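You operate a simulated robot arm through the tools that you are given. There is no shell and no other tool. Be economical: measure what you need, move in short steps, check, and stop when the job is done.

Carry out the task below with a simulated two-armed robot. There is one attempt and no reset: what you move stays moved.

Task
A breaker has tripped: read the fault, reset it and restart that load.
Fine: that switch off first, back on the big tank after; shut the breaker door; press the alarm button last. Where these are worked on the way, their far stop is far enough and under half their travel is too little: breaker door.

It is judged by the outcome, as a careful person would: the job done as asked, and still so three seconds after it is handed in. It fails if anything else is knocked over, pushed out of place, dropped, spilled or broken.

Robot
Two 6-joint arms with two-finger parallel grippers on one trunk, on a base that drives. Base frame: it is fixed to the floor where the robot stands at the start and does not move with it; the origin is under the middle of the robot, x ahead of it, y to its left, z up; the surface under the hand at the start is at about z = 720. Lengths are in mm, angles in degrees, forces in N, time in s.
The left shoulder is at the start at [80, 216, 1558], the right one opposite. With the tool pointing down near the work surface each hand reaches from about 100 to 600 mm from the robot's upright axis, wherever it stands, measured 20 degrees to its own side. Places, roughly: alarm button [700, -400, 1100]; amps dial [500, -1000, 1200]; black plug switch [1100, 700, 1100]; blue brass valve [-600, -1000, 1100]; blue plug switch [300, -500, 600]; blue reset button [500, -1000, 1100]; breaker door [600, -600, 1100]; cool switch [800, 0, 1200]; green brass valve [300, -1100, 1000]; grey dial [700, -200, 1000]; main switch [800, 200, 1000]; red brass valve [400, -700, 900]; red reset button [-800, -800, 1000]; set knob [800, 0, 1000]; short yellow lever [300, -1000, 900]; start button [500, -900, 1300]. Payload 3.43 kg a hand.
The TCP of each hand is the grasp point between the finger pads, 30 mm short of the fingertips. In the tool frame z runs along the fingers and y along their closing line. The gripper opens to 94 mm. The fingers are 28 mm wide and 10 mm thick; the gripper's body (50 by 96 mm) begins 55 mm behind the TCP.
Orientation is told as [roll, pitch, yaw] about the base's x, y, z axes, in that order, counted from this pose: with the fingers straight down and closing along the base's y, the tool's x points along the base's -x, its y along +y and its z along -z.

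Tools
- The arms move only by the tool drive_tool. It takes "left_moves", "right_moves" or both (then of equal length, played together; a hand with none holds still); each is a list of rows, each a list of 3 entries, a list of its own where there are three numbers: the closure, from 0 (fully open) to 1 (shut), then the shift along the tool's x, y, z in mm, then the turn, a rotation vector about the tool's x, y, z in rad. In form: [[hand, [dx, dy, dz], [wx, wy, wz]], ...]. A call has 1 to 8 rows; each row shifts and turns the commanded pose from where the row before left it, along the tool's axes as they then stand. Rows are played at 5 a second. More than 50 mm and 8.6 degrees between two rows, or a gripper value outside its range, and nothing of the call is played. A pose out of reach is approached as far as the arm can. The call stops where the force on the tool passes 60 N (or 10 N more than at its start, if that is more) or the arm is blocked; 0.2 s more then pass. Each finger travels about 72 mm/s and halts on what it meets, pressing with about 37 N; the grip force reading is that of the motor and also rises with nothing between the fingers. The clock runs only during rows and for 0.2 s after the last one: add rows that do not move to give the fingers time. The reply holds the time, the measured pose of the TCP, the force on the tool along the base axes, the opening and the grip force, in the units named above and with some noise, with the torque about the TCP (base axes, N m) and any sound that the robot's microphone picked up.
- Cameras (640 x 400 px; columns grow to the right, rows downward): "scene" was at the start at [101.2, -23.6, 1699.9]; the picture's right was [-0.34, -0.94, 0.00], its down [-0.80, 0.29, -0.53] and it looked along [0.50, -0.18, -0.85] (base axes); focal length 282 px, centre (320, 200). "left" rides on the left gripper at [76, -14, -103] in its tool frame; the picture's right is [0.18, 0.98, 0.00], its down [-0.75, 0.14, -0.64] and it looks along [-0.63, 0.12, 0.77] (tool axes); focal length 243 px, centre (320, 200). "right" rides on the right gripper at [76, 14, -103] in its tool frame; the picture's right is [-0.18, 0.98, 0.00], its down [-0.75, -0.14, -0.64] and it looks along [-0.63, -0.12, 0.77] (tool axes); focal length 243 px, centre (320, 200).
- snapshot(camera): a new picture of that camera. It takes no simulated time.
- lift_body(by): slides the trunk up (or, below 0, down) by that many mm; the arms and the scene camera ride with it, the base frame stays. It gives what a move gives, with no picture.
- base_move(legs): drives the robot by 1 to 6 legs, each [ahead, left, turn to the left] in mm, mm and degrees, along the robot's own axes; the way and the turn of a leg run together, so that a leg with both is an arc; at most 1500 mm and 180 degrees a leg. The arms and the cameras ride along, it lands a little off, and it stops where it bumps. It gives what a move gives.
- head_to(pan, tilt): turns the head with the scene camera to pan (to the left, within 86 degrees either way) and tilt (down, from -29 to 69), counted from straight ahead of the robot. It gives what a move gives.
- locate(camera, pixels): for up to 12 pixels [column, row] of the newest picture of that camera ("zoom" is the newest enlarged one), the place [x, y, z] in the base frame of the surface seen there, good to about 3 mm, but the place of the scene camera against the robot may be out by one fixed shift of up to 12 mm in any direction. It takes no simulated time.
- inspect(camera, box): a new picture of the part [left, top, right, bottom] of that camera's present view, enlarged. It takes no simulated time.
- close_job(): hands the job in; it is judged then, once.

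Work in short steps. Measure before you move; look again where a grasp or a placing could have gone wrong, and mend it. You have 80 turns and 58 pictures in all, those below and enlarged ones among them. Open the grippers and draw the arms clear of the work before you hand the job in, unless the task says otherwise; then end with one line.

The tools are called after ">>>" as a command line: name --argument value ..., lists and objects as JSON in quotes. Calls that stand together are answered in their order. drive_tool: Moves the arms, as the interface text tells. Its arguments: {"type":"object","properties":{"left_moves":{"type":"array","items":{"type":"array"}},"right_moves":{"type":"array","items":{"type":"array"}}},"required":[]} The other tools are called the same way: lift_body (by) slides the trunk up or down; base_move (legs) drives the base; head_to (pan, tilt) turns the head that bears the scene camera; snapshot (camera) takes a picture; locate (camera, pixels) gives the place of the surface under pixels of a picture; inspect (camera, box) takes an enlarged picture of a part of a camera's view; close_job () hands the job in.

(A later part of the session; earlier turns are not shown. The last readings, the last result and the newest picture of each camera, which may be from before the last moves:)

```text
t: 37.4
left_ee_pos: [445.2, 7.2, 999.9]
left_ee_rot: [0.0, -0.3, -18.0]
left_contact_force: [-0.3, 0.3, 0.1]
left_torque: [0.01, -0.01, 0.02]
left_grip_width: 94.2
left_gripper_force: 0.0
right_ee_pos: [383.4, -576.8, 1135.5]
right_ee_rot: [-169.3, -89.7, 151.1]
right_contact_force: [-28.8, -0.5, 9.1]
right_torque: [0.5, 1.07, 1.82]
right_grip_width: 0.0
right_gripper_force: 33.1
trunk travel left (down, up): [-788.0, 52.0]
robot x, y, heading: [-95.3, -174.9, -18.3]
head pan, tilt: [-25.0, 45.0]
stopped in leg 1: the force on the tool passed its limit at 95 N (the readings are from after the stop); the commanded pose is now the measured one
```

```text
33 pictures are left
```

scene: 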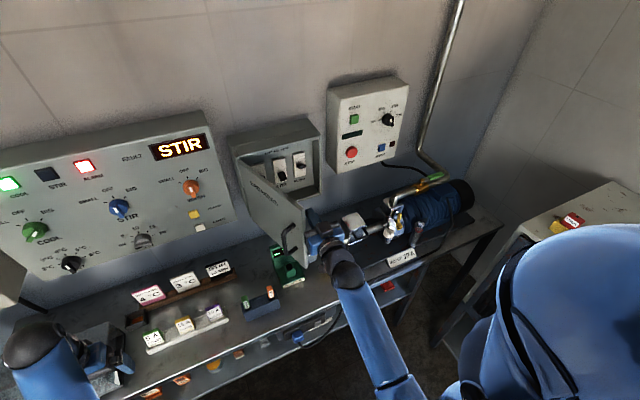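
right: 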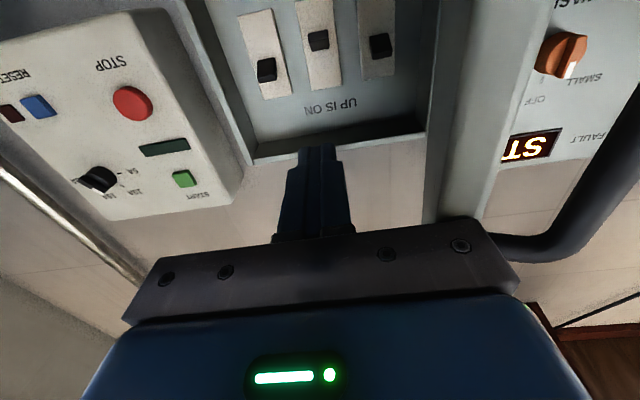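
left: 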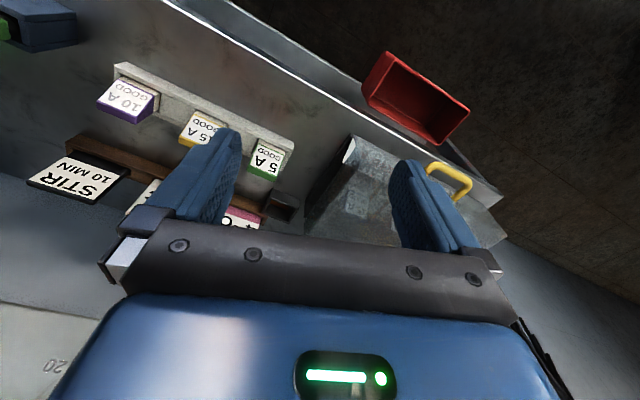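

The door had been dragged back to ~70° and its edge met the gripper body. I back off, go round with the body inside the door, and push it open with the gripper's flat side.

>>> drive_tool --right_moves '[[1, [0, 0, -20], [0, 0, 0]], [1, [0, -30, 0], [0, 0, 0]], [1, [0, -30, 0], [0, 0, 0]], [1, [0, 0, 40], [0, 0, 0]], [1, [0, 0, 40], [0, 0, 0]], [1, [0, 0, 20], [0, 0, 0]], [1, [0, 0, 0], [0, 0, 0]]]'

>>> drive_tool --right_moves '[[1, [0, 25, 0], [0, 0, 0]], [1, [0, 25, 0], [0, 0, 0]], [1, [0, 25, 0], [0, 0, 0]], [1, [0, 25, 0], [0, 0, 0]], [1, [0, 25, 0], [0, 0, 0]], [1, [0, 25, 0], [0, 0, 0]], [1, [0, 25, 0], [0, 0, 0]], [1, [0, 25, 0], [0, 0, 0]]]'

>>> snapshot --camera "scene"

```text
t: 39.0
left_ee_pos: [449.7, 4.7, 997.3]
left_ee_rot: [0.0, -0.1, -17.9]
left_contact_force: [-0.9, 0.3, -0.3]
left_torque: [0.04, 0.02, 0.02]
left_grip_width: 93.9
left_gripper_force: 0.1
right_ee_pos: [449.6, -658.6, 1130.7]
right_ee_rot: [-23.9, -89.9, 6.1]
right_contact_force: [-0.6, -0.4, -0.5]
right_torque: [-0.03, 0.0, 0.02]
right_grip_width: 0.1
right_gripper_force: 32.6
trunk travel left (down, up): [-788.0, 52.0]
robot x, y, heading: [-94.2, -175.5, -17.7]
head pan, tilt: [-25.0, 45.0]
```

```text
t: 40.8
left_ee_pos: [448.1, -5.6, 999.5]
left_ee_rot: [0.6, -0.1, -18.0]
left_contact_force: [0.1, 0.1, -0.4]
left_torque: [0.03, -0.02, 0.01]
left_grip_width: 94.1
left_gripper_force: 0.1
right_ee_pos: [506.0, -480.8, 1131.5]
right_ee_rot: [74.1, -89.7, -92.5]
right_contact_force: [-13.6, -17.6, 2.3]
right_torque: [-0.31, 0.42, 1.54]
right_grip_width: 0.0
right_gripper_force: 33.1
trunk travel left (down, up): [-788.0, 52.0]
robot x, y, heading: [-97.9, -173.3, -17.9]
head pan, tilt: [-25.0, 45.0]
```

```text
32 pictures are left
```

scene: 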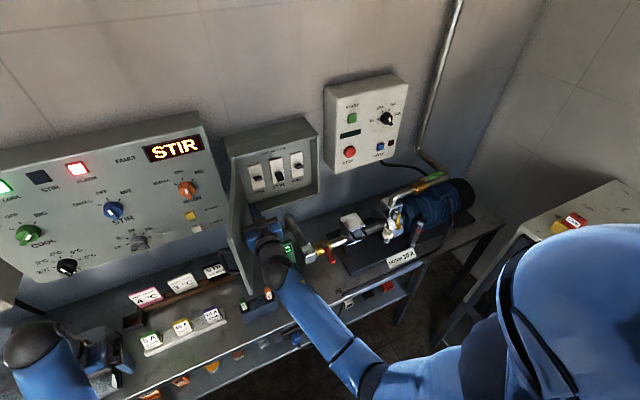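

Door now ~85-90°. I push another 60 mm, then withdraw to the right.

>>> drive_tool --right_moves '[[1, [0, 20, 0], [0, 0, 0]], [1, [0, 20, 0], [0, 0, 0]], [1, [0, 20, 0], [0, 0, 0]], [1, [0, 20, 0], [0, 0, 0]], [1, [0, 0, 0], [0, 0, 0]]]'

>>> drive_tool --right_moves '[[1, [0, -40, 0], [0, 0, 0]], [1, [0, -45, 0], [0, 0, 0]], [1, [0, -45, 0], [0, 0, 0]], [1, [0, -45, 0], [0, 0, 0]], [1, [0, -25, 0], [0, 0, 0]], [1, [0, 0, 0], [0, 0, 0]]]'

>>> snapshot --camera "scene"

```text
t: 41.1
left_ee_pos: [447.9, -4.7, 998.0]
left_ee_rot: [0.1, -0.2, -18.4]
left_contact_force: [-0.2, 1.0, -0.8]
left_torque: [-0.01, 0.03, 0.0]
left_grip_width: 94.1
left_gripper_force: 0.2
right_ee_pos: [503.8, -481.9, 1131.4]
right_ee_rot: [-22.9, -89.5, 2.5]
right_contact_force: [-17.8, -28.8, 1.7]
right_torque: [0.65, -0.39, 2.14]
right_grip_width: 0.0
right_gripper_force: 32.5
trunk travel left (down, up): [-788.0, 52.0]
robot x, y, heading: [-95.4, -176.6, -18.2]
head pan, tilt: [-25.0, 45.0]
stopped in row 1 (right hand): the force on the tool passed its limit at 72 N (the readings are from after the stop); the commanded pose is now the measured one
```

```text
t: 42.5
left_ee_pos: [449.5, -0.0, 996.4]
left_ee_rot: [0.0, -0.2, -18.3]
left_contact_force: [1.2, 0.8, -0.1]
left_torque: [0.02, 0.02, -0.01]
left_grip_width: 94.1
left_gripper_force: 0.0
right_ee_pos: [440.5, -662.3, 1131.2]
right_ee_rot: [-45.6, -89.6, 25.9]
right_contact_force: [-0.4, -0.1, 0.5]
right_torque: [0.0, -0.01, -0.03]
right_grip_width: 0.2
right_gripper_force: 33.3
trunk travel left (down, up): [-788.0, 52.0]
robot x, y, heading: [-96.7, -175.1, -18.0]
head pan, tilt: [-25.0, 45.0]
```

```text
31 pictures are left
```

scene: 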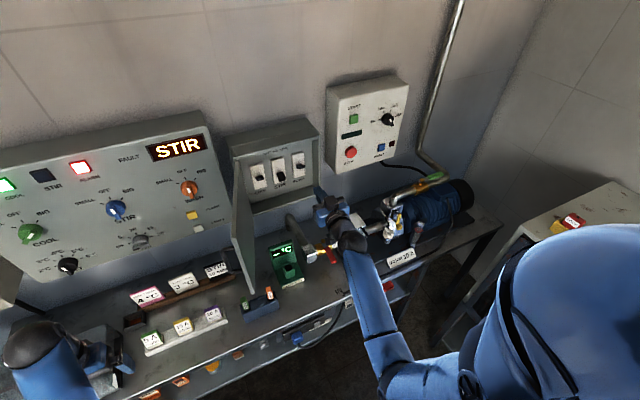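

The door rests at its stop (~90°). I align the hand with the STIR lever (v -429) and drive 70 mm forward.

>>> drive_tool --right_moves '[[1, [0, 35, 0], [0, 0, 0]], [1, [0, 33, 0], [0, 0, 0]], [1, [0, 0, 0], [0, 0, 0]]]'

>>> base_move --legs '[[70, 0, 0]]'

>>> inspect --camera "right" --box '[200, 0, 440, 200]'

```text
t: 43.3
left_ee_pos: [449.9, -0.7, 997.4]
left_ee_rot: [0.0, -0.2, -18.2]
left_contact_force: [-0.2, -0.9, -0.4]
left_torque: [-0.03, -0.03, 0.02]
left_grip_width: 94.1
left_gripper_force: 0.1
right_ee_pos: [463.9, -597.8, 1131.3]
right_ee_rot: [-39.7, -89.6, 20.2]
right_contact_force: [0.3, 0.7, -0.4]
right_torque: [-0.01, 0.02, 0.03]
right_grip_width: 0.0
right_gripper_force: 33.4
trunk travel left (down, up): [-788.0, 52.0]
robot x, y, heading: [-94.6, -175.5, -18.3]
head pan, tilt: [-25.0, 45.0]
```

```text
t: 44.3
left_ee_pos: [508.1, -19.2, 1001.0]
left_ee_rot: [0.0, -0.6, -18.2]
left_contact_force: [-0.8, 1.0, 0.6]
left_torque: [-0.03, -0.06, 0.02]
left_grip_width: 94.1
left_gripper_force: 0.0
right_ee_pos: [520.2, -618.6, 1137.7]
right_ee_rot: [-123.3, -89.7, 103.7]
right_contact_force: [-1.3, 0.4, -0.1]
right_torque: [0.0, 0.02, -0.06]
right_grip_width: 0.3
right_gripper_force: 32.3
trunk travel left (down, up): [-788.0, 52.0]
robot x, y, heading: [-30.8, -198.4, -18.2]
head pan, tilt: [-25.0, 45.0]
```

```text
2.00 times, centred on (320, 100) of right
```

zoom: 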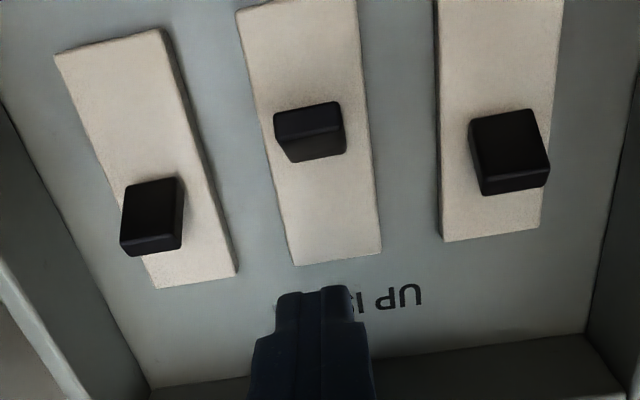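

I recheck the lever's place from here.

>>> locate --camera "zoom" --pixels '[[308, 118], [313, 145], [290, 135], [335, 130], [330, 230], [260, 30], [153, 215], [510, 150], [300, 50]]'

```text
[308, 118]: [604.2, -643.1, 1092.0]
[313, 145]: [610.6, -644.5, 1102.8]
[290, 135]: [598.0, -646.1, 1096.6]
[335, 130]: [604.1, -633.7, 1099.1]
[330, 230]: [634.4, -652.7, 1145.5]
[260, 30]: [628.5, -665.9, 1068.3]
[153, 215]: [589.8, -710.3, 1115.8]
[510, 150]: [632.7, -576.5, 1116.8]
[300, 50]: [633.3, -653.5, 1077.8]
```

I advance above the lever (tip to u≈790), then push it down toward OFF in small steps.

>>> drive_tool --right_moves '[[1, [0, 4, 25], [0, 0, 0]], [1, [0, 0, 25], [0, 0, 0]], [1, [0, 0, 26], [0, 0, 0]], [1, [0, 0, 0], [0, 0, 0]]]'

>>> drive_tool --right_moves '[[1, [10, 0, 0], [0, 0, 0]], [1, [10, 0, 0], [0, 0, 0]], [1, [7, 0, 0], [0, 0, 0]], [1, [7, 0, 0], [0, 0, 0]], [1, [6, 0, 0], [0, 0, 0]], [1, [0, 0, 0], [0, 0, 0]]]'

>>> inspect --camera "right" --box '[200, 0, 440, 200]'

```text
t: 45.3
left_ee_pos: [517.5, -21.4, 995.9]
left_ee_rot: [0.0, 0.0, -18.3]
left_contact_force: [0.5, 0.1, 0.2]
left_torque: [0.01, 0.02, -0.03]
left_grip_width: 93.8
left_gripper_force: 0.1
right_ee_pos: [602.5, -641.3, 1130.9]
right_ee_rot: [-35.8, -89.5, 16.3]
right_contact_force: [-0.2, 0.0, 0.4]
right_torque: [-0.03, 0.02, 0.0]
right_grip_width: 0.0
right_gripper_force: 33.2
trunk travel left (down, up): [-788.0, 52.0]
robot x, y, heading: [-31.2, -195.9, -18.4]
head pan, tilt: [-25.0, 45.0]
```

```text
t: 46.4
left_ee_pos: [513.3, -22.0, 996.8]
left_ee_rot: [0.0, -0.2, -18.4]
left_contact_force: [-0.3, -1.3, 0.1]
left_torque: [-0.02, 0.0, 0.02]
left_grip_width: 93.9
left_gripper_force: 0.2
right_ee_pos: [603.4, -643.1, 1124.6]
right_ee_rot: [-174.2, -86.8, 154.8]
right_contact_force: [-23.8, 7.5, 16.4]
right_torque: [-0.03, -0.2, 0.05]
right_grip_width: 0.0
right_gripper_force: 33.5
trunk travel left (down, up): [-788.0, 52.0]
robot x, y, heading: [-32.1, -198.7, -18.5]
head pan, tilt: [-25.0, 45.0]
stopped in row 5 (right hand): the force on the tool passed its limit at 62 N (the readings are from after the stop); the commanded pose is now the measured one
```

```text
2.00 times, centred on (320, 100) of right
```

zoom: 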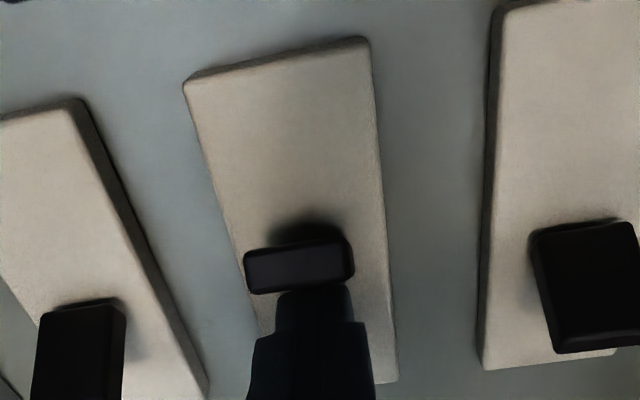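

The tip is at u≈800, touching the plate, and the hand was tilted 3° up; the lever hasn't gone down. I back off, level the hand, and retry with the tip ~9 mm off the plate.

>>> drive_tool --right_moves '[[1, [-8, 0, -6], [0, 0, 0]], [1, [0, 0, -5], [0, 0.056, 0]], [1, [0, 0, 0], [0, 0, 0]]]'

>>> drive_tool --right_moves '[[1, [7, 0, 0], [0, 0, 0]], [1, [7, 0, 0], [0, 0, 0]], [1, [7, 0, 0], [0, 0, 0]], [1, [7, 0, 0], [0, 0, 0]], [1, [7, 0, 0], [0, 0, 0]], [1, [0, 0, 0], [0, 0, 0]]]'

>>> inspect --camera "right" --box '[200, 0, 440, 200]'

```text
t: 47.2
left_ee_pos: [516.3, -22.2, 997.4]
left_ee_rot: [0.0, -0.1, -18.2]
left_contact_force: [0.5, 0.0, 0.8]
left_torque: [0.01, 0.0, -0.02]
left_grip_width: 93.9
left_gripper_force: 0.1
right_ee_pos: [593.4, -641.0, 1126.4]
right_ee_rot: [-18.0, -88.9, -1.5]
right_contact_force: [0.5, -0.5, -0.4]
right_torque: [-0.03, 0.01, -0.01]
right_grip_width: 0.0
right_gripper_force: 33.1
trunk travel left (down, up): [-788.0, 52.0]
robot x, y, heading: [-34.1, -198.6, -17.8]
head pan, tilt: [-25.0, 45.0]
```

```text
t: 48.6
left_ee_pos: [509.3, -20.3, 998.9]
left_ee_rot: [0.1, -0.5, -18.4]
left_contact_force: [0.4, -0.5, -0.2]
left_torque: [0.01, -0.02, -0.03]
left_grip_width: 93.9
left_gripper_force: 0.0
right_ee_pos: [591.2, -639.0, 1120.6]
right_ee_rot: [-173.9, -87.2, 154.6]
right_contact_force: [-23.0, 10.3, 20.3]
right_torque: [-0.11, -0.32, 0.07]
right_grip_width: 0.0
right_gripper_force: 32.5
trunk travel left (down, up): [-788.0, 52.0]
robot x, y, heading: [-30.9, -195.6, -18.7]
head pan, tilt: [-25.0, 45.0]
stopped in row 6 (right hand): the force on the tool passed its limit at 60 N (the readings are from after the stop); the commanded pose is now the measured one
```

```text
2.00 times, centred on (320, 100) of right
```

zoom: 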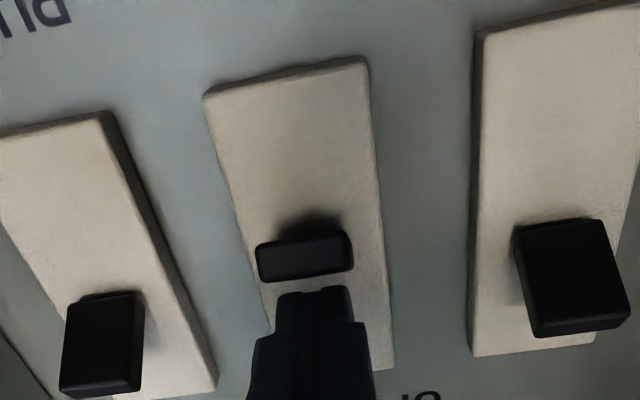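

I measure where the lever is now.

>>> locate --camera "zoom" --pixels '[[270, 262], [330, 255], [300, 240], [305, 275], [310, 220], [300, 295], [330, 295], [290, 150], [560, 280], [105, 340]]'

```text
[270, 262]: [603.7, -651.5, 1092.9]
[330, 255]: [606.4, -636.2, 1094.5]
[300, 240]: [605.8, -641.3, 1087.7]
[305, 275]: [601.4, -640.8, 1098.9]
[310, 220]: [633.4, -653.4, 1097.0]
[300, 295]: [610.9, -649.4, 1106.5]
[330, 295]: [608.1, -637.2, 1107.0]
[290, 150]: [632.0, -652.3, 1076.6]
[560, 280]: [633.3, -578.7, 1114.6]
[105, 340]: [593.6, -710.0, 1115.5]
```

The lever has begun to move down (its end now points slightly down). I retract 6 mm, and push further down.

>>> drive_tool --right_moves '[[1, [4, 0, -6], [0, 0.05, 0]], [1, [6, 0, 0], [0, 0, 0]], [1, [6, 0, 0], [0, 0, 0]], [1, [5, 0, 0], [0, 0, 0]], [1, [5, 0, 0], [0, 0, 0]], [1, [5, 0, 0], [0, 0, 0]], [1, [0, 0, 0], [0, 0, 0]]]'

>>> inspect --camera "right" --box '[200, 0, 440, 200]'

```text
t: 49.7
left_ee_pos: [510.8, -21.1, 997.9]
left_ee_rot: [0.1, -0.5, -18.4]
left_contact_force: [-0.7, -0.3, -0.9]
left_torque: [0.03, 0.03, 0.03]
left_grip_width: 94.1
left_gripper_force: 0.0
right_ee_pos: [586.8, -639.0, 1117.9]
right_ee_rot: [-172.6, -87.3, 153.4]
right_contact_force: [-33.3, 16.1, 21.1]
right_torque: [0.0, -0.32, 0.15]
right_grip_width: 0.0
right_gripper_force: 33.4
trunk travel left (down, up): [-788.0, 52.0]
robot x, y, heading: [-28.9, -198.8, -18.5]
head pan, tilt: [-25.0, 45.0]
stopped in row 5 (right hand): the force on the tool passed its limit at 62 N (the readings are from after the stop); the commanded pose is now the measured one
```

```text
2.00 times, centred on (320, 100) of right
```

zoom: 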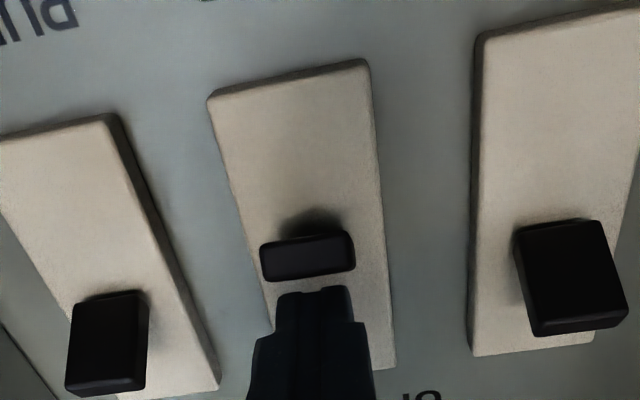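

I check the lever's angle from the scene camera, which views it from above.

>>> inspect --camera "scene" --box '[220, 120, 340, 210]'

```text
4.44 times, centred on (280, 165) of scene
```

zoom: 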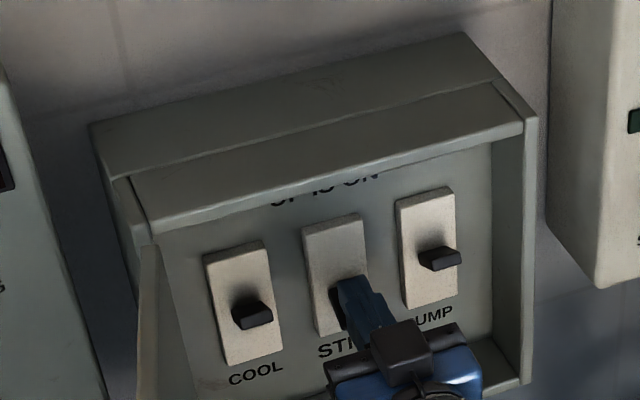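

The finger hides it; I lift off and retreat 60 mm to see where the lever stays.

>>> drive_tool --right_moves '[[1, [-12, 0, 0], [0, 0.04, 0]], [1, [0, 0, -30], [0, 0, 0]], [1, [0, 0, -40], [0, 0, 0]], [1, [0, 0, 0], [0, 0, 0]]]'

>>> inspect --camera "right" --box '[200, 0, 440, 200]'

>>> inspect --camera "scene" --box '[220, 120, 340, 210]'

```text
t: 50.7
left_ee_pos: [515.3, -22.9, 996.7]
left_ee_rot: [-0.1, -0.1, -18.2]
left_contact_force: [0.2, 0.1, -0.2]
left_torque: [0.0, -0.02, -0.03]
left_grip_width: 93.9
left_gripper_force: 0.1
right_ee_pos: [527.9, -617.7, 1122.4]
right_ee_rot: [-19.6, -89.0, 0.2]
right_contact_force: [0.4, -0.6, -0.7]
right_torque: [0.04, -0.01, 0.0]
right_grip_width: 0.0
right_gripper_force: 33.2
trunk travel left (down, up): [-788.0, 52.0]
robot x, y, heading: [-32.6, -199.4, -18.5]
head pan, tilt: [-25.0, 45.0]
```

```text
2.00 times, centred on (320, 100) of right
```

zoom: 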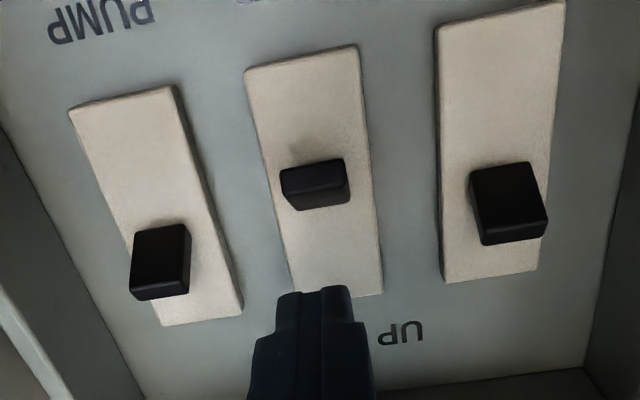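

```text
4.44 times, centred on (280, 165) of scene
```

zoom: 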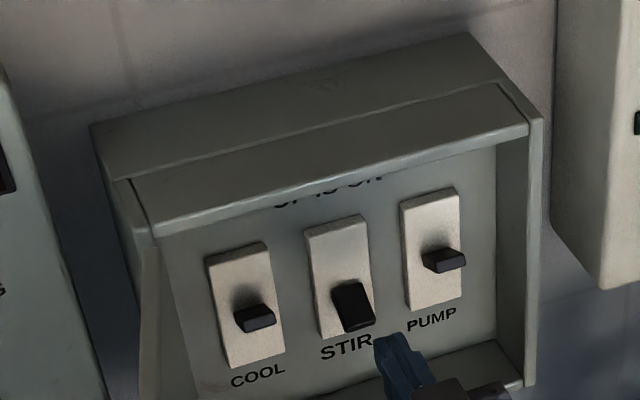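

The lever appears pointing downward. I measure it again to compare with the start.

>>> locate --camera "zoom" --pixels '[[345, 292], [355, 322], [352, 305], [250, 298], [255, 322], [440, 258], [265, 325]]'

>>> locate --camera "right" --pixels '[[357, 86], [358, 97]]'

```text
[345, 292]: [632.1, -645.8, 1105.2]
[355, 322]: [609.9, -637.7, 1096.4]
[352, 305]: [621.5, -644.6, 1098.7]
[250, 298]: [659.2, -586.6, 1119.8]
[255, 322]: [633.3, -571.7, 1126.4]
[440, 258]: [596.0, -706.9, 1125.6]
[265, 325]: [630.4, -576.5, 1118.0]
```

```text
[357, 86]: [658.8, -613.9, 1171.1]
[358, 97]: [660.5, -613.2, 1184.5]
```

The lever now points ~20° down (OFF side), and resisted at a firm stop. I go under it and push up to ON.

>>> drive_tool --right_moves '[[1, [33, 0, 0], [0, 0.015, 0]], [1, [32, 0, 0], [0, 0, 0]], [1, [0, 0, 30], [0, 0, 0]], [1, [0, 0, 32], [0, 0, 0]], [1, [0, 0, 0], [0, 0, 0]]]'

>>> drive_tool --right_moves '[[1, [-8, 0, 0], [0, 0, 0]], [1, [-8, 0, 0], [0, 0, 0]], [1, [-7, 0, 0], [0, 0, 0]], [1, [-7, 0, 0], [0, 0, 0]], [1, [-7, 0, 0], [0, 0, 0]], [1, [-7, 0, 0], [0, 0, 0]], [1, [0, 0, 0], [0, 0, 0]]]'

>>> inspect --camera "scene" --box '[220, 120, 340, 210]'

```text
t: 51.9
left_ee_pos: [514.3, -22.4, 997.1]
left_ee_rot: [-0.1, -0.2, -18.3]
left_contact_force: [-1.1, -0.2, 0.7]
left_torque: [0.03, -0.01, 0.03]
left_grip_width: 94.1
left_gripper_force: 0.1
right_ee_pos: [584.5, -638.7, 1055.9]
right_ee_rot: [-9.7, -88.3, -9.6]
right_contact_force: [0.0, -0.3, -0.2]
right_torque: [-0.02, 0.02, 0.01]
right_grip_width: 0.2
right_gripper_force: 32.6
trunk travel left (down, up): [-788.0, 52.0]
robot x, y, heading: [-31.7, -198.3, -18.5]
head pan, tilt: [-25.0, 45.0]
```

```text
t: 53.5
left_ee_pos: [516.2, -22.2, 996.7]
left_ee_rot: [0.0, -0.1, -18.3]
left_contact_force: [0.1, 0.1, 0.2]
left_torque: [0.01, 0.01, -0.03]
left_grip_width: 93.8
left_gripper_force: 0.1
right_ee_pos: [584.4, -638.6, 1100.2]
right_ee_rot: [-9.3, -88.3, -10.0]
right_contact_force: [-1.0, 0.2, 0.4]
right_torque: [0.01, -0.01, -0.02]
right_grip_width: 0.0
right_gripper_force: 33.2
trunk travel left (down, up): [-788.0, 52.0]
robot x, y, heading: [-34.4, -200.0, -18.2]
head pan, tilt: [-25.0, 45.0]
```

```text
4.44 times, centred on (280, 165) of scene
```

zoom: 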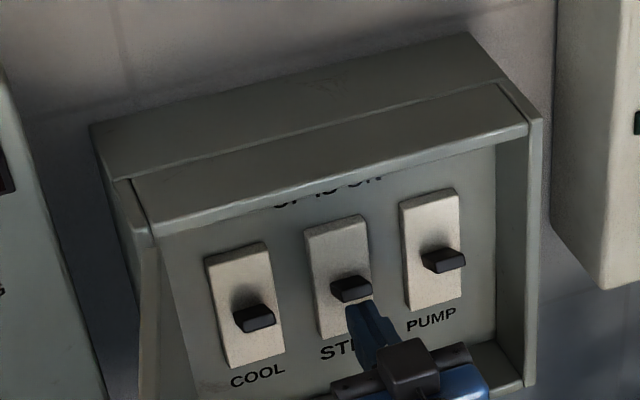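

The STIR lever now matches its neighbours (up). I retreat and check with the hand camera that it stays.

>>> drive_tool --right_moves '[[1, [6, 0, 0], [0, 0, 0]], [1, [0, 0, -40], [0, 0, 0]], [1, [0, 0, -40], [0, 0, 0]], [1, [0, 0, 0], [0, 0, 0]]]'

>>> inspect --camera "right" --box '[180, 0, 460, 200]'

>>> snapshot --camera "scene"

```text
t: 54.5
left_ee_pos: [515.2, -22.9, 995.9]
left_ee_rot: [0.0, -0.2, -18.3]
left_contact_force: [0.6, -0.3, 0.1]
left_torque: [0.0, 0.0, 0.01]
left_grip_width: 94.0
left_gripper_force: 0.1
right_ee_pos: [510.3, -611.6, 1097.3]
right_ee_rot: [-9.5, -88.4, -9.9]
right_contact_force: [-0.3, -0.5, -0.2]
right_torque: [-0.01, 0.04, -0.02]
right_grip_width: 0.1
right_gripper_force: 32.8
trunk travel left (down, up): [-788.0, 52.0]
robot x, y, heading: [-29.2, -199.6, -18.3]
head pan, tilt: [-25.0, 45.0]
```

```text
2.00 times, centred on (320, 100) of right
```

zoom: 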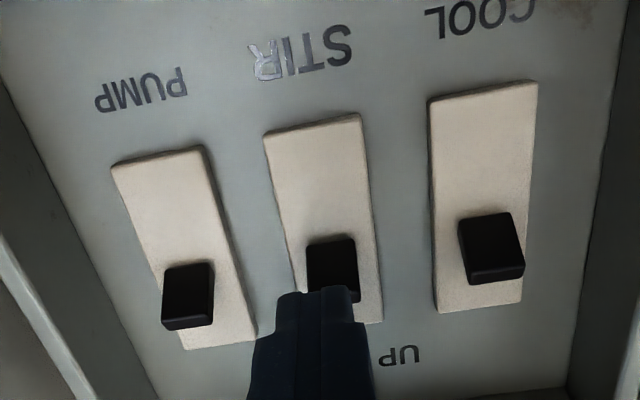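

```text
21 pictures are left
```

scene: 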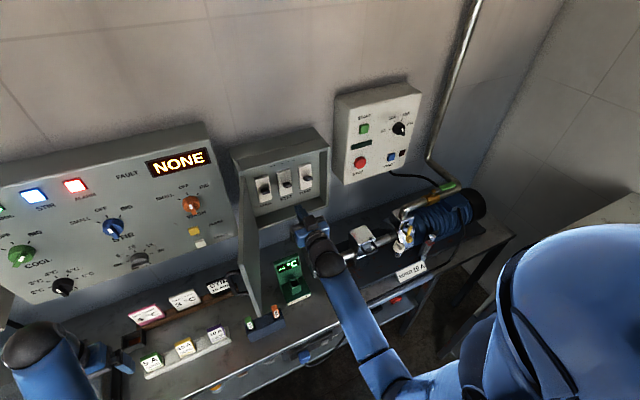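

Fault display reads NONE, breaker set. The left arm can reach the STIR knob from here, so I pitch the left hand horizontal for the knob.

>>> drive_tool --left_moves '[[0, [0, 0, 0], [0, -0.1428, 0]], [0, [0, 0, 0], [0, -0.1428, 0]], [0, [0, 0, 0], [0, -0.1428, 0]], [0, [0, 0, 0], [0, -0.1428, 0]], [0, [0, 0, 0], [0, -0.1428, 0]], [0, [0, 0, 0], [0, -0.1428, 0]], [0, [0, 0, 0], [0, -0.1428, 0]], [0, [0, 0, 0], [0, -0.1428, 0]]]'

>>> drive_tool --left_moves '[[0, [0, 0, 0], [0, -0.1428, 0]], [0, [0, 0, 0], [0, -0.1428, 0]], [0, [0, 0, 0], [0, -0.1428, 0]], [0, [-34, -18, 24], [0, 0, 0]], [0, [-34, -18, 24], [0, 0, 0]], [0, [-34, -17, 24], [0, 0, 0]], [0, [-34, -17, 24], [0, 0, 0]], [0, [-34, -17, 24], [0, 0, 0]]]'

>>> snapshot --camera "left"

```text
t: 56.3
left_ee_pos: [521.0, -26.6, 1001.0]
left_ee_rot: [1.2, -66.5, -20.0]
left_contact_force: [0.9, 0.7, -0.2]
left_torque: [0.01, 0.0, -0.01]
left_grip_width: 93.9
left_gripper_force: 0.0
right_ee_pos: [510.8, -611.6, 1096.1]
right_ee_rot: [-9.7, -88.4, -9.6]
right_contact_force: [-0.2, 0.5, -0.3]
right_torque: [-0.02, 0.01, -0.02]
right_grip_width: 0.2
right_gripper_force: 32.7
trunk travel left (down, up): [-788.0, 52.0]
robot x, y, heading: [-27.0, -199.8, -18.4]
head pan, tilt: [-25.0, 45.0]
```

```text
t: 58.1
left_ee_pos: [601.3, -141.3, 1163.5]
left_ee_rot: [161.6, -89.9, -179.9]
left_contact_force: [0.2, 0.3, -0.1]
left_torque: [0.04, -0.01, 0.01]
left_grip_width: 94.0
left_gripper_force: 0.1
right_ee_pos: [511.9, -612.2, 1099.0]
right_ee_rot: [-8.7, -88.3, -10.7]
right_contact_force: [0.4, 0.0, -0.9]
right_torque: [-0.02, 0.03, 0.0]
right_grip_width: 0.0
right_gripper_force: 32.8
trunk travel left (down, up): [-788.0, 52.0]
robot x, y, heading: [-31.4, -200.4, -18.2]
head pan, tilt: [-25.0, 45.0]
```

```text
20 pictures are left
```

left: 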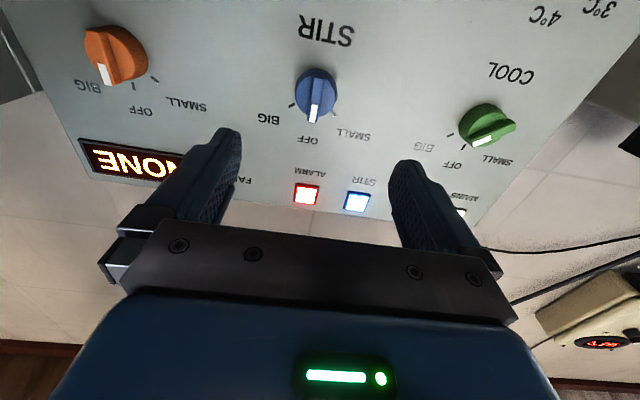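

The knob shows OFF at (315,95) with lamp STIR lit. I measure the bar.

>>> locate --camera "left" --pixels '[[316, 116], [316, 105], [314, 95], [312, 82], [300, 90], [330, 95], [270, 60]]'

```text
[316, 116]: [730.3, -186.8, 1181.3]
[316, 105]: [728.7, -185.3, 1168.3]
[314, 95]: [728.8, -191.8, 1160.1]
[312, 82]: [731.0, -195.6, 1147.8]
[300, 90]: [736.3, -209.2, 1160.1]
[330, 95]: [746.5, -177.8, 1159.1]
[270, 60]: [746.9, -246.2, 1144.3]
```

Aligned; shift 5.5 mm right, 2 mm up, advance 112 mm and close on the bar.

>>> drive_tool --left_moves '[[0.3, [-1, -5, 35], [0, 0, 0]], [0.3, [-1, 0, 35], [0, 0, 0]], [0.3, [0, 0, 25], [0, 0, 0]], [0.3, [0, 0, 17], [0, 0, 0]], [0.3, [0, 0, 0], [0, 0, 0]], [1, [0, 0, 0], [0, 0, 0]], [1, [0, 0, 0], [0, 0, 0]], [1, [0, 0, 0], [0, 0, 0]]]'

>>> drive_tool --left_moves '[[1, [0, 0, 0], [0, 0, 0]], [1, [0, 0, 0], [0, 0, 0]]]'

```text
t: 59.9
left_ee_pos: [708.6, -182.9, 1168.0]
left_ee_rot: [-171.1, -89.9, 152.9]
left_contact_force: [1.9, 3.4, 1.5]
left_torque: [0.05, 0.08, 0.14]
left_grip_width: 10.7
left_gripper_force: 44.1
right_ee_pos: [510.5, -610.8, 1098.0]
right_ee_rot: [-11.0, -88.2, -8.3]
right_contact_force: [0.8, 0.1, -0.1]
right_torque: [-0.01, -0.01, 0.0]
right_grip_width: 0.1
right_gripper_force: 33.3
trunk travel left (down, up): [-788.0, 52.0]
robot x, y, heading: [-28.7, -194.5, -18.1]
head pan, tilt: [-25.0, 45.0]
```

```text
t: 60.5
left_ee_pos: [708.4, -183.0, 1168.3]
left_ee_rot: [-161.8, -89.8, 143.4]
left_contact_force: [2.8, 5.4, 1.8]
left_torque: [0.11, 0.27, 0.28]
left_grip_width: 11.0
left_gripper_force: 44.6
right_ee_pos: [511.0, -610.0, 1098.6]
right_ee_rot: [-11.6, -88.3, -7.7]
right_contact_force: [-0.3, 0.2, 0.4]
right_torque: [0.0, -0.03, -0.03]
right_grip_width: 0.1
right_gripper_force: 33.1
trunk travel left (down, up): [-788.0, 52.0]
robot x, y, heading: [-28.0, -201.7, -18.5]
head pan, tilt: [-25.0, 45.0]
```

Gripped (11 mm). I turn 50° clockwise to BIG.

>>> drive_tool --left_moves '[[1, [0, 0, 0], [0, 0, 0.1455]], [1, [0, 0, 0], [0, 0, 0.1455]], [1, [0, 0, 0], [0, 0, 0.1455]], [1, [0, 0, 0], [0, 0, 0.1455]], [1, [0, 0, 0], [0, 0, 0.1455]], [1, [0, 0, 0], [0, 0, 0.1455]], [1, [0, 0, 0], [0, 0, 0.05]], [1, [0, 0, 0], [0, 0, 0]]]'

>>> drive_tool --left_moves '[[0.3, [0, 0, 0], [0, 0, 0]], [0.3, [0, 0, 0], [0, 0, 0]], [0.3, [0, 0, 0], [0, 0, 0]], [0.3, [0, 0, -40], [0, 0, 0]], [0.3, [0, 0, -50], [0, 0, 0]], [0.3, [0, 0, -50], [0, 0, 0]], [0.3, [0, 0, 0], [0, 0, 0]]]'

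>>> snapshot --camera "left"

```text
t: 62.3
left_ee_pos: [706.2, -185.0, 1167.5]
left_ee_rot: [89.9, -37.1, -108.4]
left_contact_force: [-6.4, -1.4, -11.0]
left_torque: [-1.47, 0.06, -0.65]
left_grip_width: 11.4
left_gripper_force: 44.8
right_ee_pos: [511.0, -612.0, 1098.0]
right_ee_rot: [-9.7, -88.3, -9.7]
right_contact_force: [-0.4, -0.6, -0.5]
right_torque: [0.01, 0.04, 0.02]
right_grip_width: 0.0
right_gripper_force: 33.1
trunk travel left (down, up): [-788.0, 52.0]
robot x, y, heading: [-29.2, -198.2, -18.5]
head pan, tilt: [-25.0, 45.0]
```

```text
t: 63.9
left_ee_pos: [574.1, -141.9, 1169.4]
left_ee_rot: [90.2, -37.1, -108.4]
left_contact_force: [0.1, -0.6, 0.0]
left_torque: [0.04, 0.0, -0.01]
left_grip_width: 65.8
left_gripper_force: 0.0
right_ee_pos: [511.0, -611.5, 1098.5]
right_ee_rot: [-9.6, -88.3, -9.9]
right_contact_force: [0.3, 0.0, 0.0]
right_torque: [-0.03, -0.02, -0.01]
right_grip_width: 0.0
right_gripper_force: 33.5
trunk travel left (down, up): [-788.0, 52.0]
robot x, y, heading: [-30.6, -197.5, -18.5]
head pan, tilt: [-25.0, 45.0]
```

```text
19 pictures are left
```

left: 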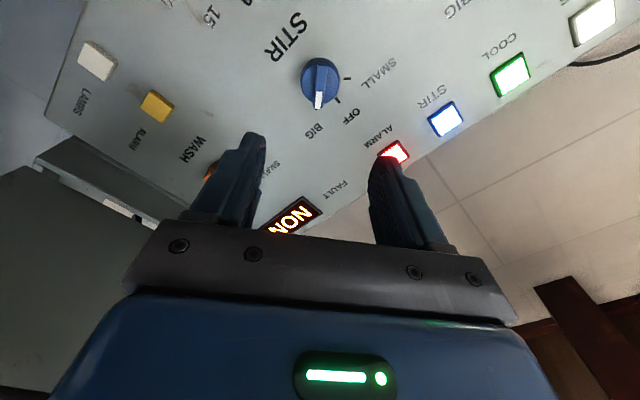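

STIR now points to BIG, lamp STIR lit, fault NONE. Next the door: I withdraw the right hand out of the box to the right.

>>> drive_tool --right_moves '[[1, [0, 0, -45], [0, 0, 0]], [1, [0, 0, -45], [0, 0, 0]], [1, [0, -25, -40], [0, 0, 0]], [1, [0, -45, -20], [0, 0, 0]], [1, [0, -45, 0], [0, 0, 0]], [1, [0, -45, 0], [0, 0, 0]], [1, [0, 0, 0], [0, 0, 0]]]' --left_moves '[[1, [-15, 20, 0], [0, 0, 0]], [1, [0, 0, 0], [0, 0, 0]], [1, [0, 0, 0], [0, 0, 0]], [1, [0, 0, 0], [0, 0, 0]], [1, [0, 0, 0], [0, 0, 0]], [1, [0, 0, 0], [0, 0, 0]], [1, [0, 0, 0], [0, 0, 0]]]'

```text
t: 65.5
left_ee_pos: [572.1, -140.0, 1194.6]
left_ee_rot: [90.1, -37.2, -108.4]
left_contact_force: [-0.6, -0.2, -1.3]
left_torque: [0.01, -0.01, -0.04]
left_grip_width: 0.0
left_gripper_force: 32.6
right_ee_pos: [316.9, -713.3, 1098.3]
right_ee_rot: [-9.9, -88.3, -9.4]
right_contact_force: [-0.1, 0.1, 0.2]
right_torque: [0.01, 0.01, -0.01]
right_grip_width: 0.2
right_gripper_force: 32.9
trunk travel left (down, up): [-788.0, 52.0]
robot x, y, heading: [-27.7, -198.9, -18.5]
head pan, tilt: [-25.0, 45.0]
```

Right hand is clear. The left hand (closed, at z 1195) sweeps right to push the door toward closing.

>>> drive_tool --left_moves '[[1, [-32, -24, 0], [0, 0, 0]], [1, [-32, -24, 0], [0, 0, 0]], [1, [-32, -24, 0], [0, 0, 0]], [1, [-32, -24, 0], [0, 0, 0]], [1, [-32, -24, 0], [0, 0, 0]], [1, [-24, -18, 0], [0, 0, 0]], [1, [-20, -15, 0], [0, 0, 0]], [1, [-20, -15, 0], [0, 0, 0]]]'

>>> snapshot --camera "scene"

```text
t: 67.3
left_ee_pos: [484.7, -406.5, 1195.4]
left_ee_rot: [90.2, -37.0, -108.4]
left_contact_force: [0.2, 0.6, 0.3]
left_torque: [0.02, 0.02, 0.01]
left_grip_width: 0.0
left_gripper_force: 33.0
right_ee_pos: [317.0, -712.8, 1098.5]
right_ee_rot: [-8.0, -88.2, -11.4]
right_contact_force: [-0.3, -0.5, 0.6]
right_torque: [0.02, 0.01, -0.03]
right_grip_width: 0.0
right_gripper_force: 32.5
trunk travel left (down, up): [-788.0, 52.0]
robot x, y, heading: [-28.3, -199.5, -18.4]
head pan, tilt: [-25.0, 45.0]
```

```text
18 pictures are left
```

scene: 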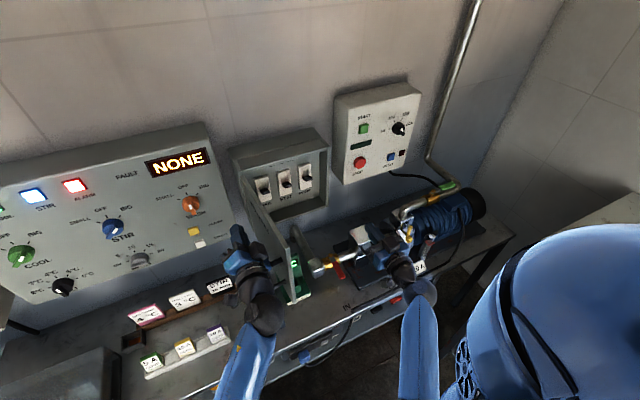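

The hand is beside the door. I continue pushing right in smaller steps.

>>> drive_tool --left_moves '[[1, [-18, -13, 0], [0, 0, 0]], [1, [-18, -13, 0], [0, 0, 0]], [1, [-18, -13, 0], [0, 0, 0]], [1, [-18, -13, 0], [0, 0, 0]], [1, [-18, -13, 0], [0, 0, 0]], [1, [-18, -13, 0], [0, 0, 0]], [1, [-18, -13, 0], [0, 0, 0]], [1, [0, 0, 0], [0, 0, 0]]]'

>>> snapshot --camera "scene"

```text
t: 69.1
left_ee_pos: [437.0, -549.6, 1197.4]
left_ee_rot: [90.1, -37.1, -108.3]
left_contact_force: [0.0, 0.1, 0.1]
left_torque: [-0.01, 0.02, -0.01]
left_grip_width: 0.1
left_gripper_force: 33.4
right_ee_pos: [317.2, -713.3, 1099.0]
right_ee_rot: [-9.6, -88.4, -9.7]
right_contact_force: [-0.2, 1.1, -0.2]
right_torque: [-0.02, 0.0, 0.0]
right_grip_width: 0.0
right_gripper_force: 32.7
trunk travel left (down, up): [-788.0, 52.0]
robot x, y, heading: [-30.2, -199.1, -18.3]
head pan, tilt: [-25.0, 45.0]
```

```text
17 pictures are left
```

scene: 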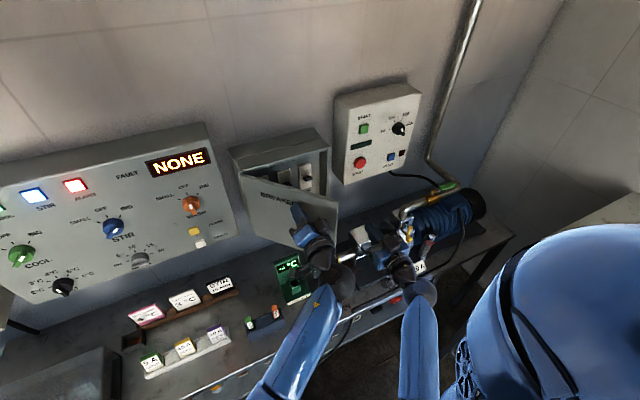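

The door is ~35° open now. I push it forward with the left fingertips to shut.

>>> drive_tool --left_moves '[[1, [0, 0, 25], [0, 0, 0]], [1, [0, 0, 25], [0, 0, 0]], [1, [0, 0, 25], [0, 0, 0]], [1, [0, 0, 20], [0, 0, 0]], [1, [0, 0, 15], [0, 0, 0]], [1, [0, 0, 10], [0, 0, 0]], [1, [0, 0, 5], [0, 0, 0]], [1, [0, 0, 0], [0, 0, 0]]]'

>>> snapshot --camera "scene"

```text
t: 70.9
left_ee_pos: [555.3, -591.1, 1198.3]
left_ee_rot: [90.2, -37.1, -108.4]
left_contact_force: [-0.2, -0.1, -0.1]
left_torque: [0.0, 0.01, 0.02]
left_grip_width: 0.0
left_gripper_force: 32.7
right_ee_pos: [317.4, -712.0, 1098.0]
right_ee_rot: [-9.4, -88.3, -9.9]
right_contact_force: [0.4, -0.3, -1.0]
right_torque: [0.02, 0.02, 0.03]
right_grip_width: 0.0
right_gripper_force: 32.7
trunk travel left (down, up): [-788.0, 52.0]
robot x, y, heading: [-28.7, -198.9, -18.3]
head pan, tilt: [-25.0, 45.0]
```

```text
16 pictures are left
```

scene: 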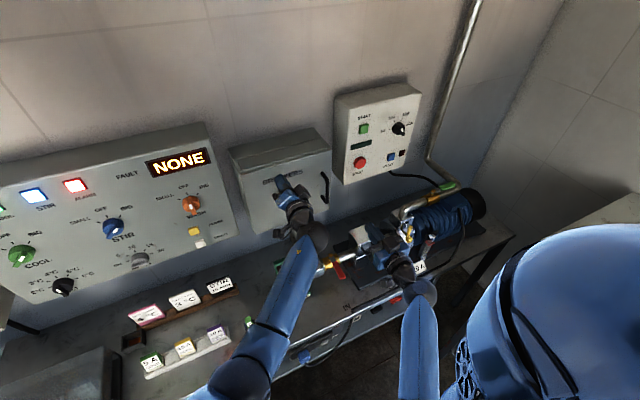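

Almost shut; I push gently further until I feel the stop.

>>> drive_tool --left_moves '[[1, [0, 0, 5], [0, 0, 0]], [1, [0, 0, 5], [0, 0, 0]], [1, [0, 0, 5], [0, 0, 0]], [1, [0, 0, 5], [0, 0, 0]], [1, [0, 0, 0], [0, 0, 0]]]'

>>> drive_tool --left_moves '[[1, [0, 0, -40], [0, 0, 0]], [1, [0, 0, -40], [0, 0, 0]], [1, [0, 0, -40], [0, 0, 0]], [1, [32, 24, 0], [0, 0, 0]], [1, [32, 24, 0], [0, 0, 0]], [1, [32, 24, 0], [0, 0, 0]], [1, [32, 24, 0], [0, 0, 0]], [1, [0, 0, 0], [0, 0, 0]]]'

>>> inspect --camera "scene" --box '[170, 110, 350, 260]'

```text
t: 72.0
left_ee_pos: [561.4, -594.6, 1199.3]
left_ee_rot: [90.1, -36.9, -108.5]
left_contact_force: [-25.1, 14.7, 6.3]
left_torque: [0.28, -0.1, 0.46]
left_grip_width: 0.2
left_gripper_force: 32.9
right_ee_pos: [307.7, -707.8, 1104.2]
right_ee_rot: [-17.1, -88.7, -2.3]
right_contact_force: [0.5, -0.4, 0.0]
right_torque: [-0.01, 0.01, -0.03]
right_grip_width: 0.0
right_gripper_force: 33.5
trunk travel left (down, up): [-788.0, 52.0]
robot x, y, heading: [-33.6, -198.4, -18.5]
head pan, tilt: [-25.0, 45.0]
stopped in row 5 (left hand): the force on the tool passed its limit at 64 N (the readings are from after the stop); the commanded pose is now the measured one
```

```text
t: 73.8
left_ee_pos: [510.8, -407.3, 1194.4]
left_ee_rot: [89.4, -37.0, -108.2]
left_contact_force: [-0.8, -0.8, 0.2]
left_torque: [0.03, -0.03, -0.02]
left_grip_width: 0.0
left_gripper_force: 33.0
right_ee_pos: [315.8, -712.7, 1098.0]
right_ee_rot: [-8.8, -88.2, -10.6]
right_contact_force: [0.2, -1.2, -0.4]
right_torque: [-0.01, 0.05, -0.02]
right_grip_width: 0.1
right_gripper_force: 33.0
trunk travel left (down, up): [-788.0, 52.0]
robot x, y, heading: [-32.6, -197.2, -18.4]
head pan, tilt: [-25.0, 45.0]
```

```text
2.67 times, centred on (260, 185) of scene
```

zoom: 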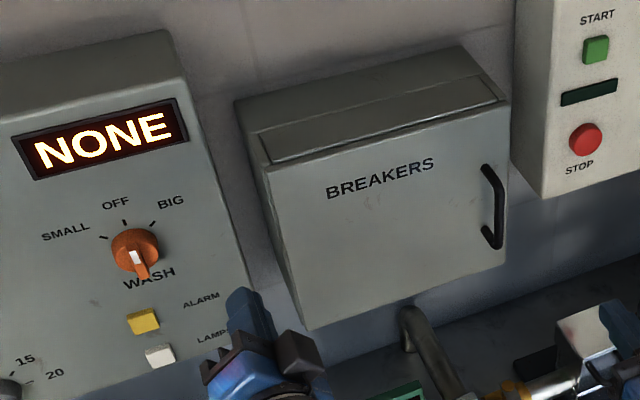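

The door is shut flush. Now I move the left hand in front of the yellow ALARM button (≈[705,-347,1059]) and view it with its camera.

>>> drive_tool --left_moves '[[1, [35, -7, 0], [0, 0, 0]], [1, [35, -7, 0], [0, 0, 0]], [1, [35, -8, 0], [0, 0, 0]], [1, [35, -8, 0], [0, 0, 0]], [1, [36, -8, 0], [0, 0, 0]], [1, [0, 0, 0], [0, 0, 0]]]'

>>> snapshot --camera "left"

```text
t: 75.2
left_ee_pos: [544.5, -295.3, 1057.7]
left_ee_rot: [89.5, -36.9, -108.1]
left_contact_force: [0.0, 0.2, -0.9]
left_torque: [0.02, 0.02, 0.01]
left_grip_width: 0.0
left_gripper_force: 33.3
right_ee_pos: [314.4, -712.6, 1098.3]
right_ee_rot: [-9.0, -88.3, -10.4]
right_contact_force: [0.7, 0.2, 0.7]
right_torque: [0.02, -0.01, -0.01]
right_grip_width: 0.0
right_gripper_force: 32.9
trunk travel left (down, up): [-788.0, 52.0]
robot x, y, heading: [-30.5, -197.9, -18.5]
head pan, tilt: [-25.0, 45.0]
```

```text
14 pictures are left
```

left: 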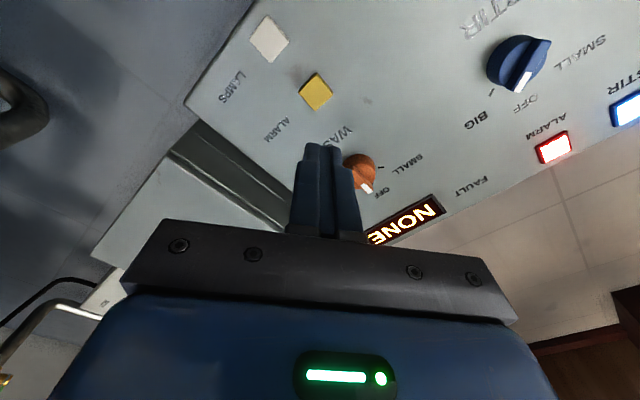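

>>> locate --camera "left" --pixels '[[316, 92], [310, 90], [321, 94], [315, 85], [316, 99], [290, 80], [268, 38]]'

```text
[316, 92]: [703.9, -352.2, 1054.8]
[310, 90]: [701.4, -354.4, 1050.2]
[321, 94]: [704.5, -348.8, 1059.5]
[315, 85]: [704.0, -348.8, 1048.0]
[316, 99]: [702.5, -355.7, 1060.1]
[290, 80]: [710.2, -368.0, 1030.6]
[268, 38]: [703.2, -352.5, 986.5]
```

Button centre ≈ (703.5,-352,1055). I correct 4.5 mm right, 3 mm down and approach to ~12 mm short.

>>> drive_tool --left_moves '[[1, [-2, -5, 35], [0, 0, 0]], [1, [0, 0, 35], [0, 0, 0]], [1, [0, 0, 35], [0, 0, 0]], [1, [0, 0, 20], [0, 0, 0]], [1, [0, 0, 0], [0, 0, 0]]]'

>>> inspect --camera "left" --box '[220, 0, 420, 200]'

```text
t: 76.4
left_ee_pos: [661.5, -343.4, 1055.1]
left_ee_rot: [89.3, -36.9, -108.1]
left_contact_force: [-0.3, -0.3, 0.1]
left_torque: [0.01, -0.01, -0.01]
left_grip_width: 0.0
left_gripper_force: 33.4
right_ee_pos: [316.7, -711.9, 1099.5]
right_ee_rot: [-9.6, -88.3, -9.8]
right_contact_force: [-0.4, 0.0, 0.1]
right_torque: [0.0, -0.01, -0.02]
right_grip_width: 0.1
right_gripper_force: 32.7
trunk travel left (down, up): [-788.0, 52.0]
robot x, y, heading: [-32.2, -198.2, -18.6]
head pan, tilt: [-25.0, 45.0]
```

```text
2.00 times, centred on (320, 100) of left
```

zoom: 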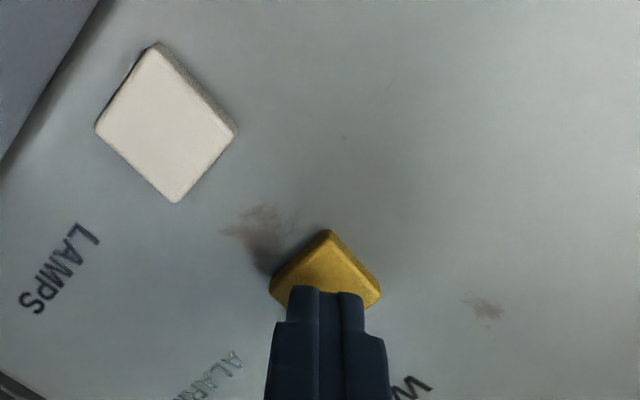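

The tip is 13 mm from the button and centred on it. I press in small steps.

>>> drive_tool --left_moves '[[1, [2, 2, 8], [0, 0, 0]], [1, [0, 0, 5], [0, 0, 0]], [1, [0, 0, 4], [0, 0, 0]], [1, [0, 0, 4], [0, 0, 0]], [1, [0, 0, 4], [0, 0, 0]], [1, [0, 0, 0], [0, 0, 0]]]'

>>> inspect --camera "scene" --box '[0, 110, 250, 270]'

```text
t: 77.8
left_ee_pos: [681.8, -346.4, 1054.4]
left_ee_rot: [89.5, -36.9, -108.3]
left_contact_force: [-20.3, 3.3, -3.9]
left_torque: [0.03, 0.13, -0.06]
left_grip_width: 0.1
left_gripper_force: 33.1
right_ee_pos: [311.8, -711.6, 1100.4]
right_ee_rot: [-9.5, -88.5, -10.0]
right_contact_force: [-0.4, 0.3, -0.3]
right_torque: [0.06, 0.02, 0.01]
right_grip_width: 0.0
right_gripper_force: 32.4
trunk travel left (down, up): [-788.0, 52.0]
robot x, y, heading: [-34.1, -197.2, -18.2]
head pan, tilt: [-25.0, 45.0]
heard: click
```

```text
2.50 times, centred on (125, 190) of scene
```

zoom: 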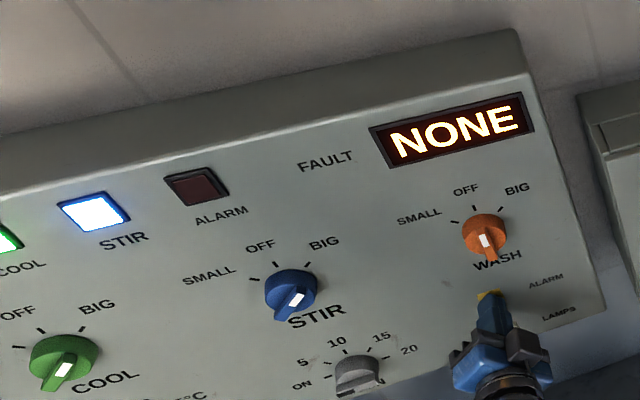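

A click was heard and the ALARM lamp is out. I withdraw the left hand, draw both arms clear and open the grippers.

>>> drive_tool --left_moves '[[1, [0, 0, -40], [0, 0, 0]], [1, [0, 0, -45], [0, 0, 0]], [1, [0, 0, -45], [0, 0, 0]], [0.5, [0, 0, -20], [0, 0, 0]], [0, [0, 0, 0], [0, 0, 0]], [0, [0, 0, 0], [0, 0, 0]], [0, [0, 0, 0], [0, 0, 0]]]' --right_moves '[[1, [0, 0, -20], [0, 0, 0]], [1, [0, 0, 0], [0, 0, 0]], [1, [0, 0, 0], [0, 0, 0]], [0.5, [0, 0, 0], [0, 0, 0]], [0, [0, 0, 0], [0, 0, 0]], [0, [0, 0, 0], [0, 0, 0]], [0, [0, 0, 0], [0, 0, 0]]]'

>>> snapshot --camera "scene"

```text
t: 79.4
left_ee_pos: [543.5, -297.1, 1057.0]
left_ee_rot: [89.5, -37.0, -108.1]
left_contact_force: [-0.1, 0.1, 0.5]
left_torque: [0.02, 0.02, -0.05]
left_grip_width: 94.1
left_gripper_force: 0.1
right_ee_pos: [303.9, -708.5, 1111.3]
right_ee_rot: [-65.9, -88.6, 47.0]
right_contact_force: [0.1, 0.2, -1.1]
right_torque: [0.02, 0.01, 0.01]
right_grip_width: 93.9
right_gripper_force: 0.1
trunk travel left (down, up): [-788.0, 52.0]
robot x, y, heading: [-32.0, -195.3, -18.6]
head pan, tilt: [-25.0, 45.0]
```

```text
11 pictures are left
```

scene: 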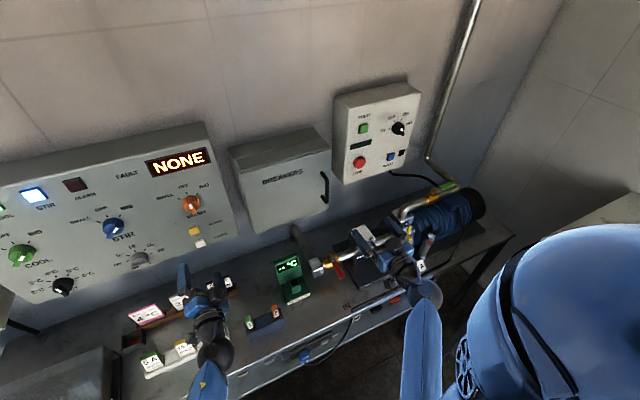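

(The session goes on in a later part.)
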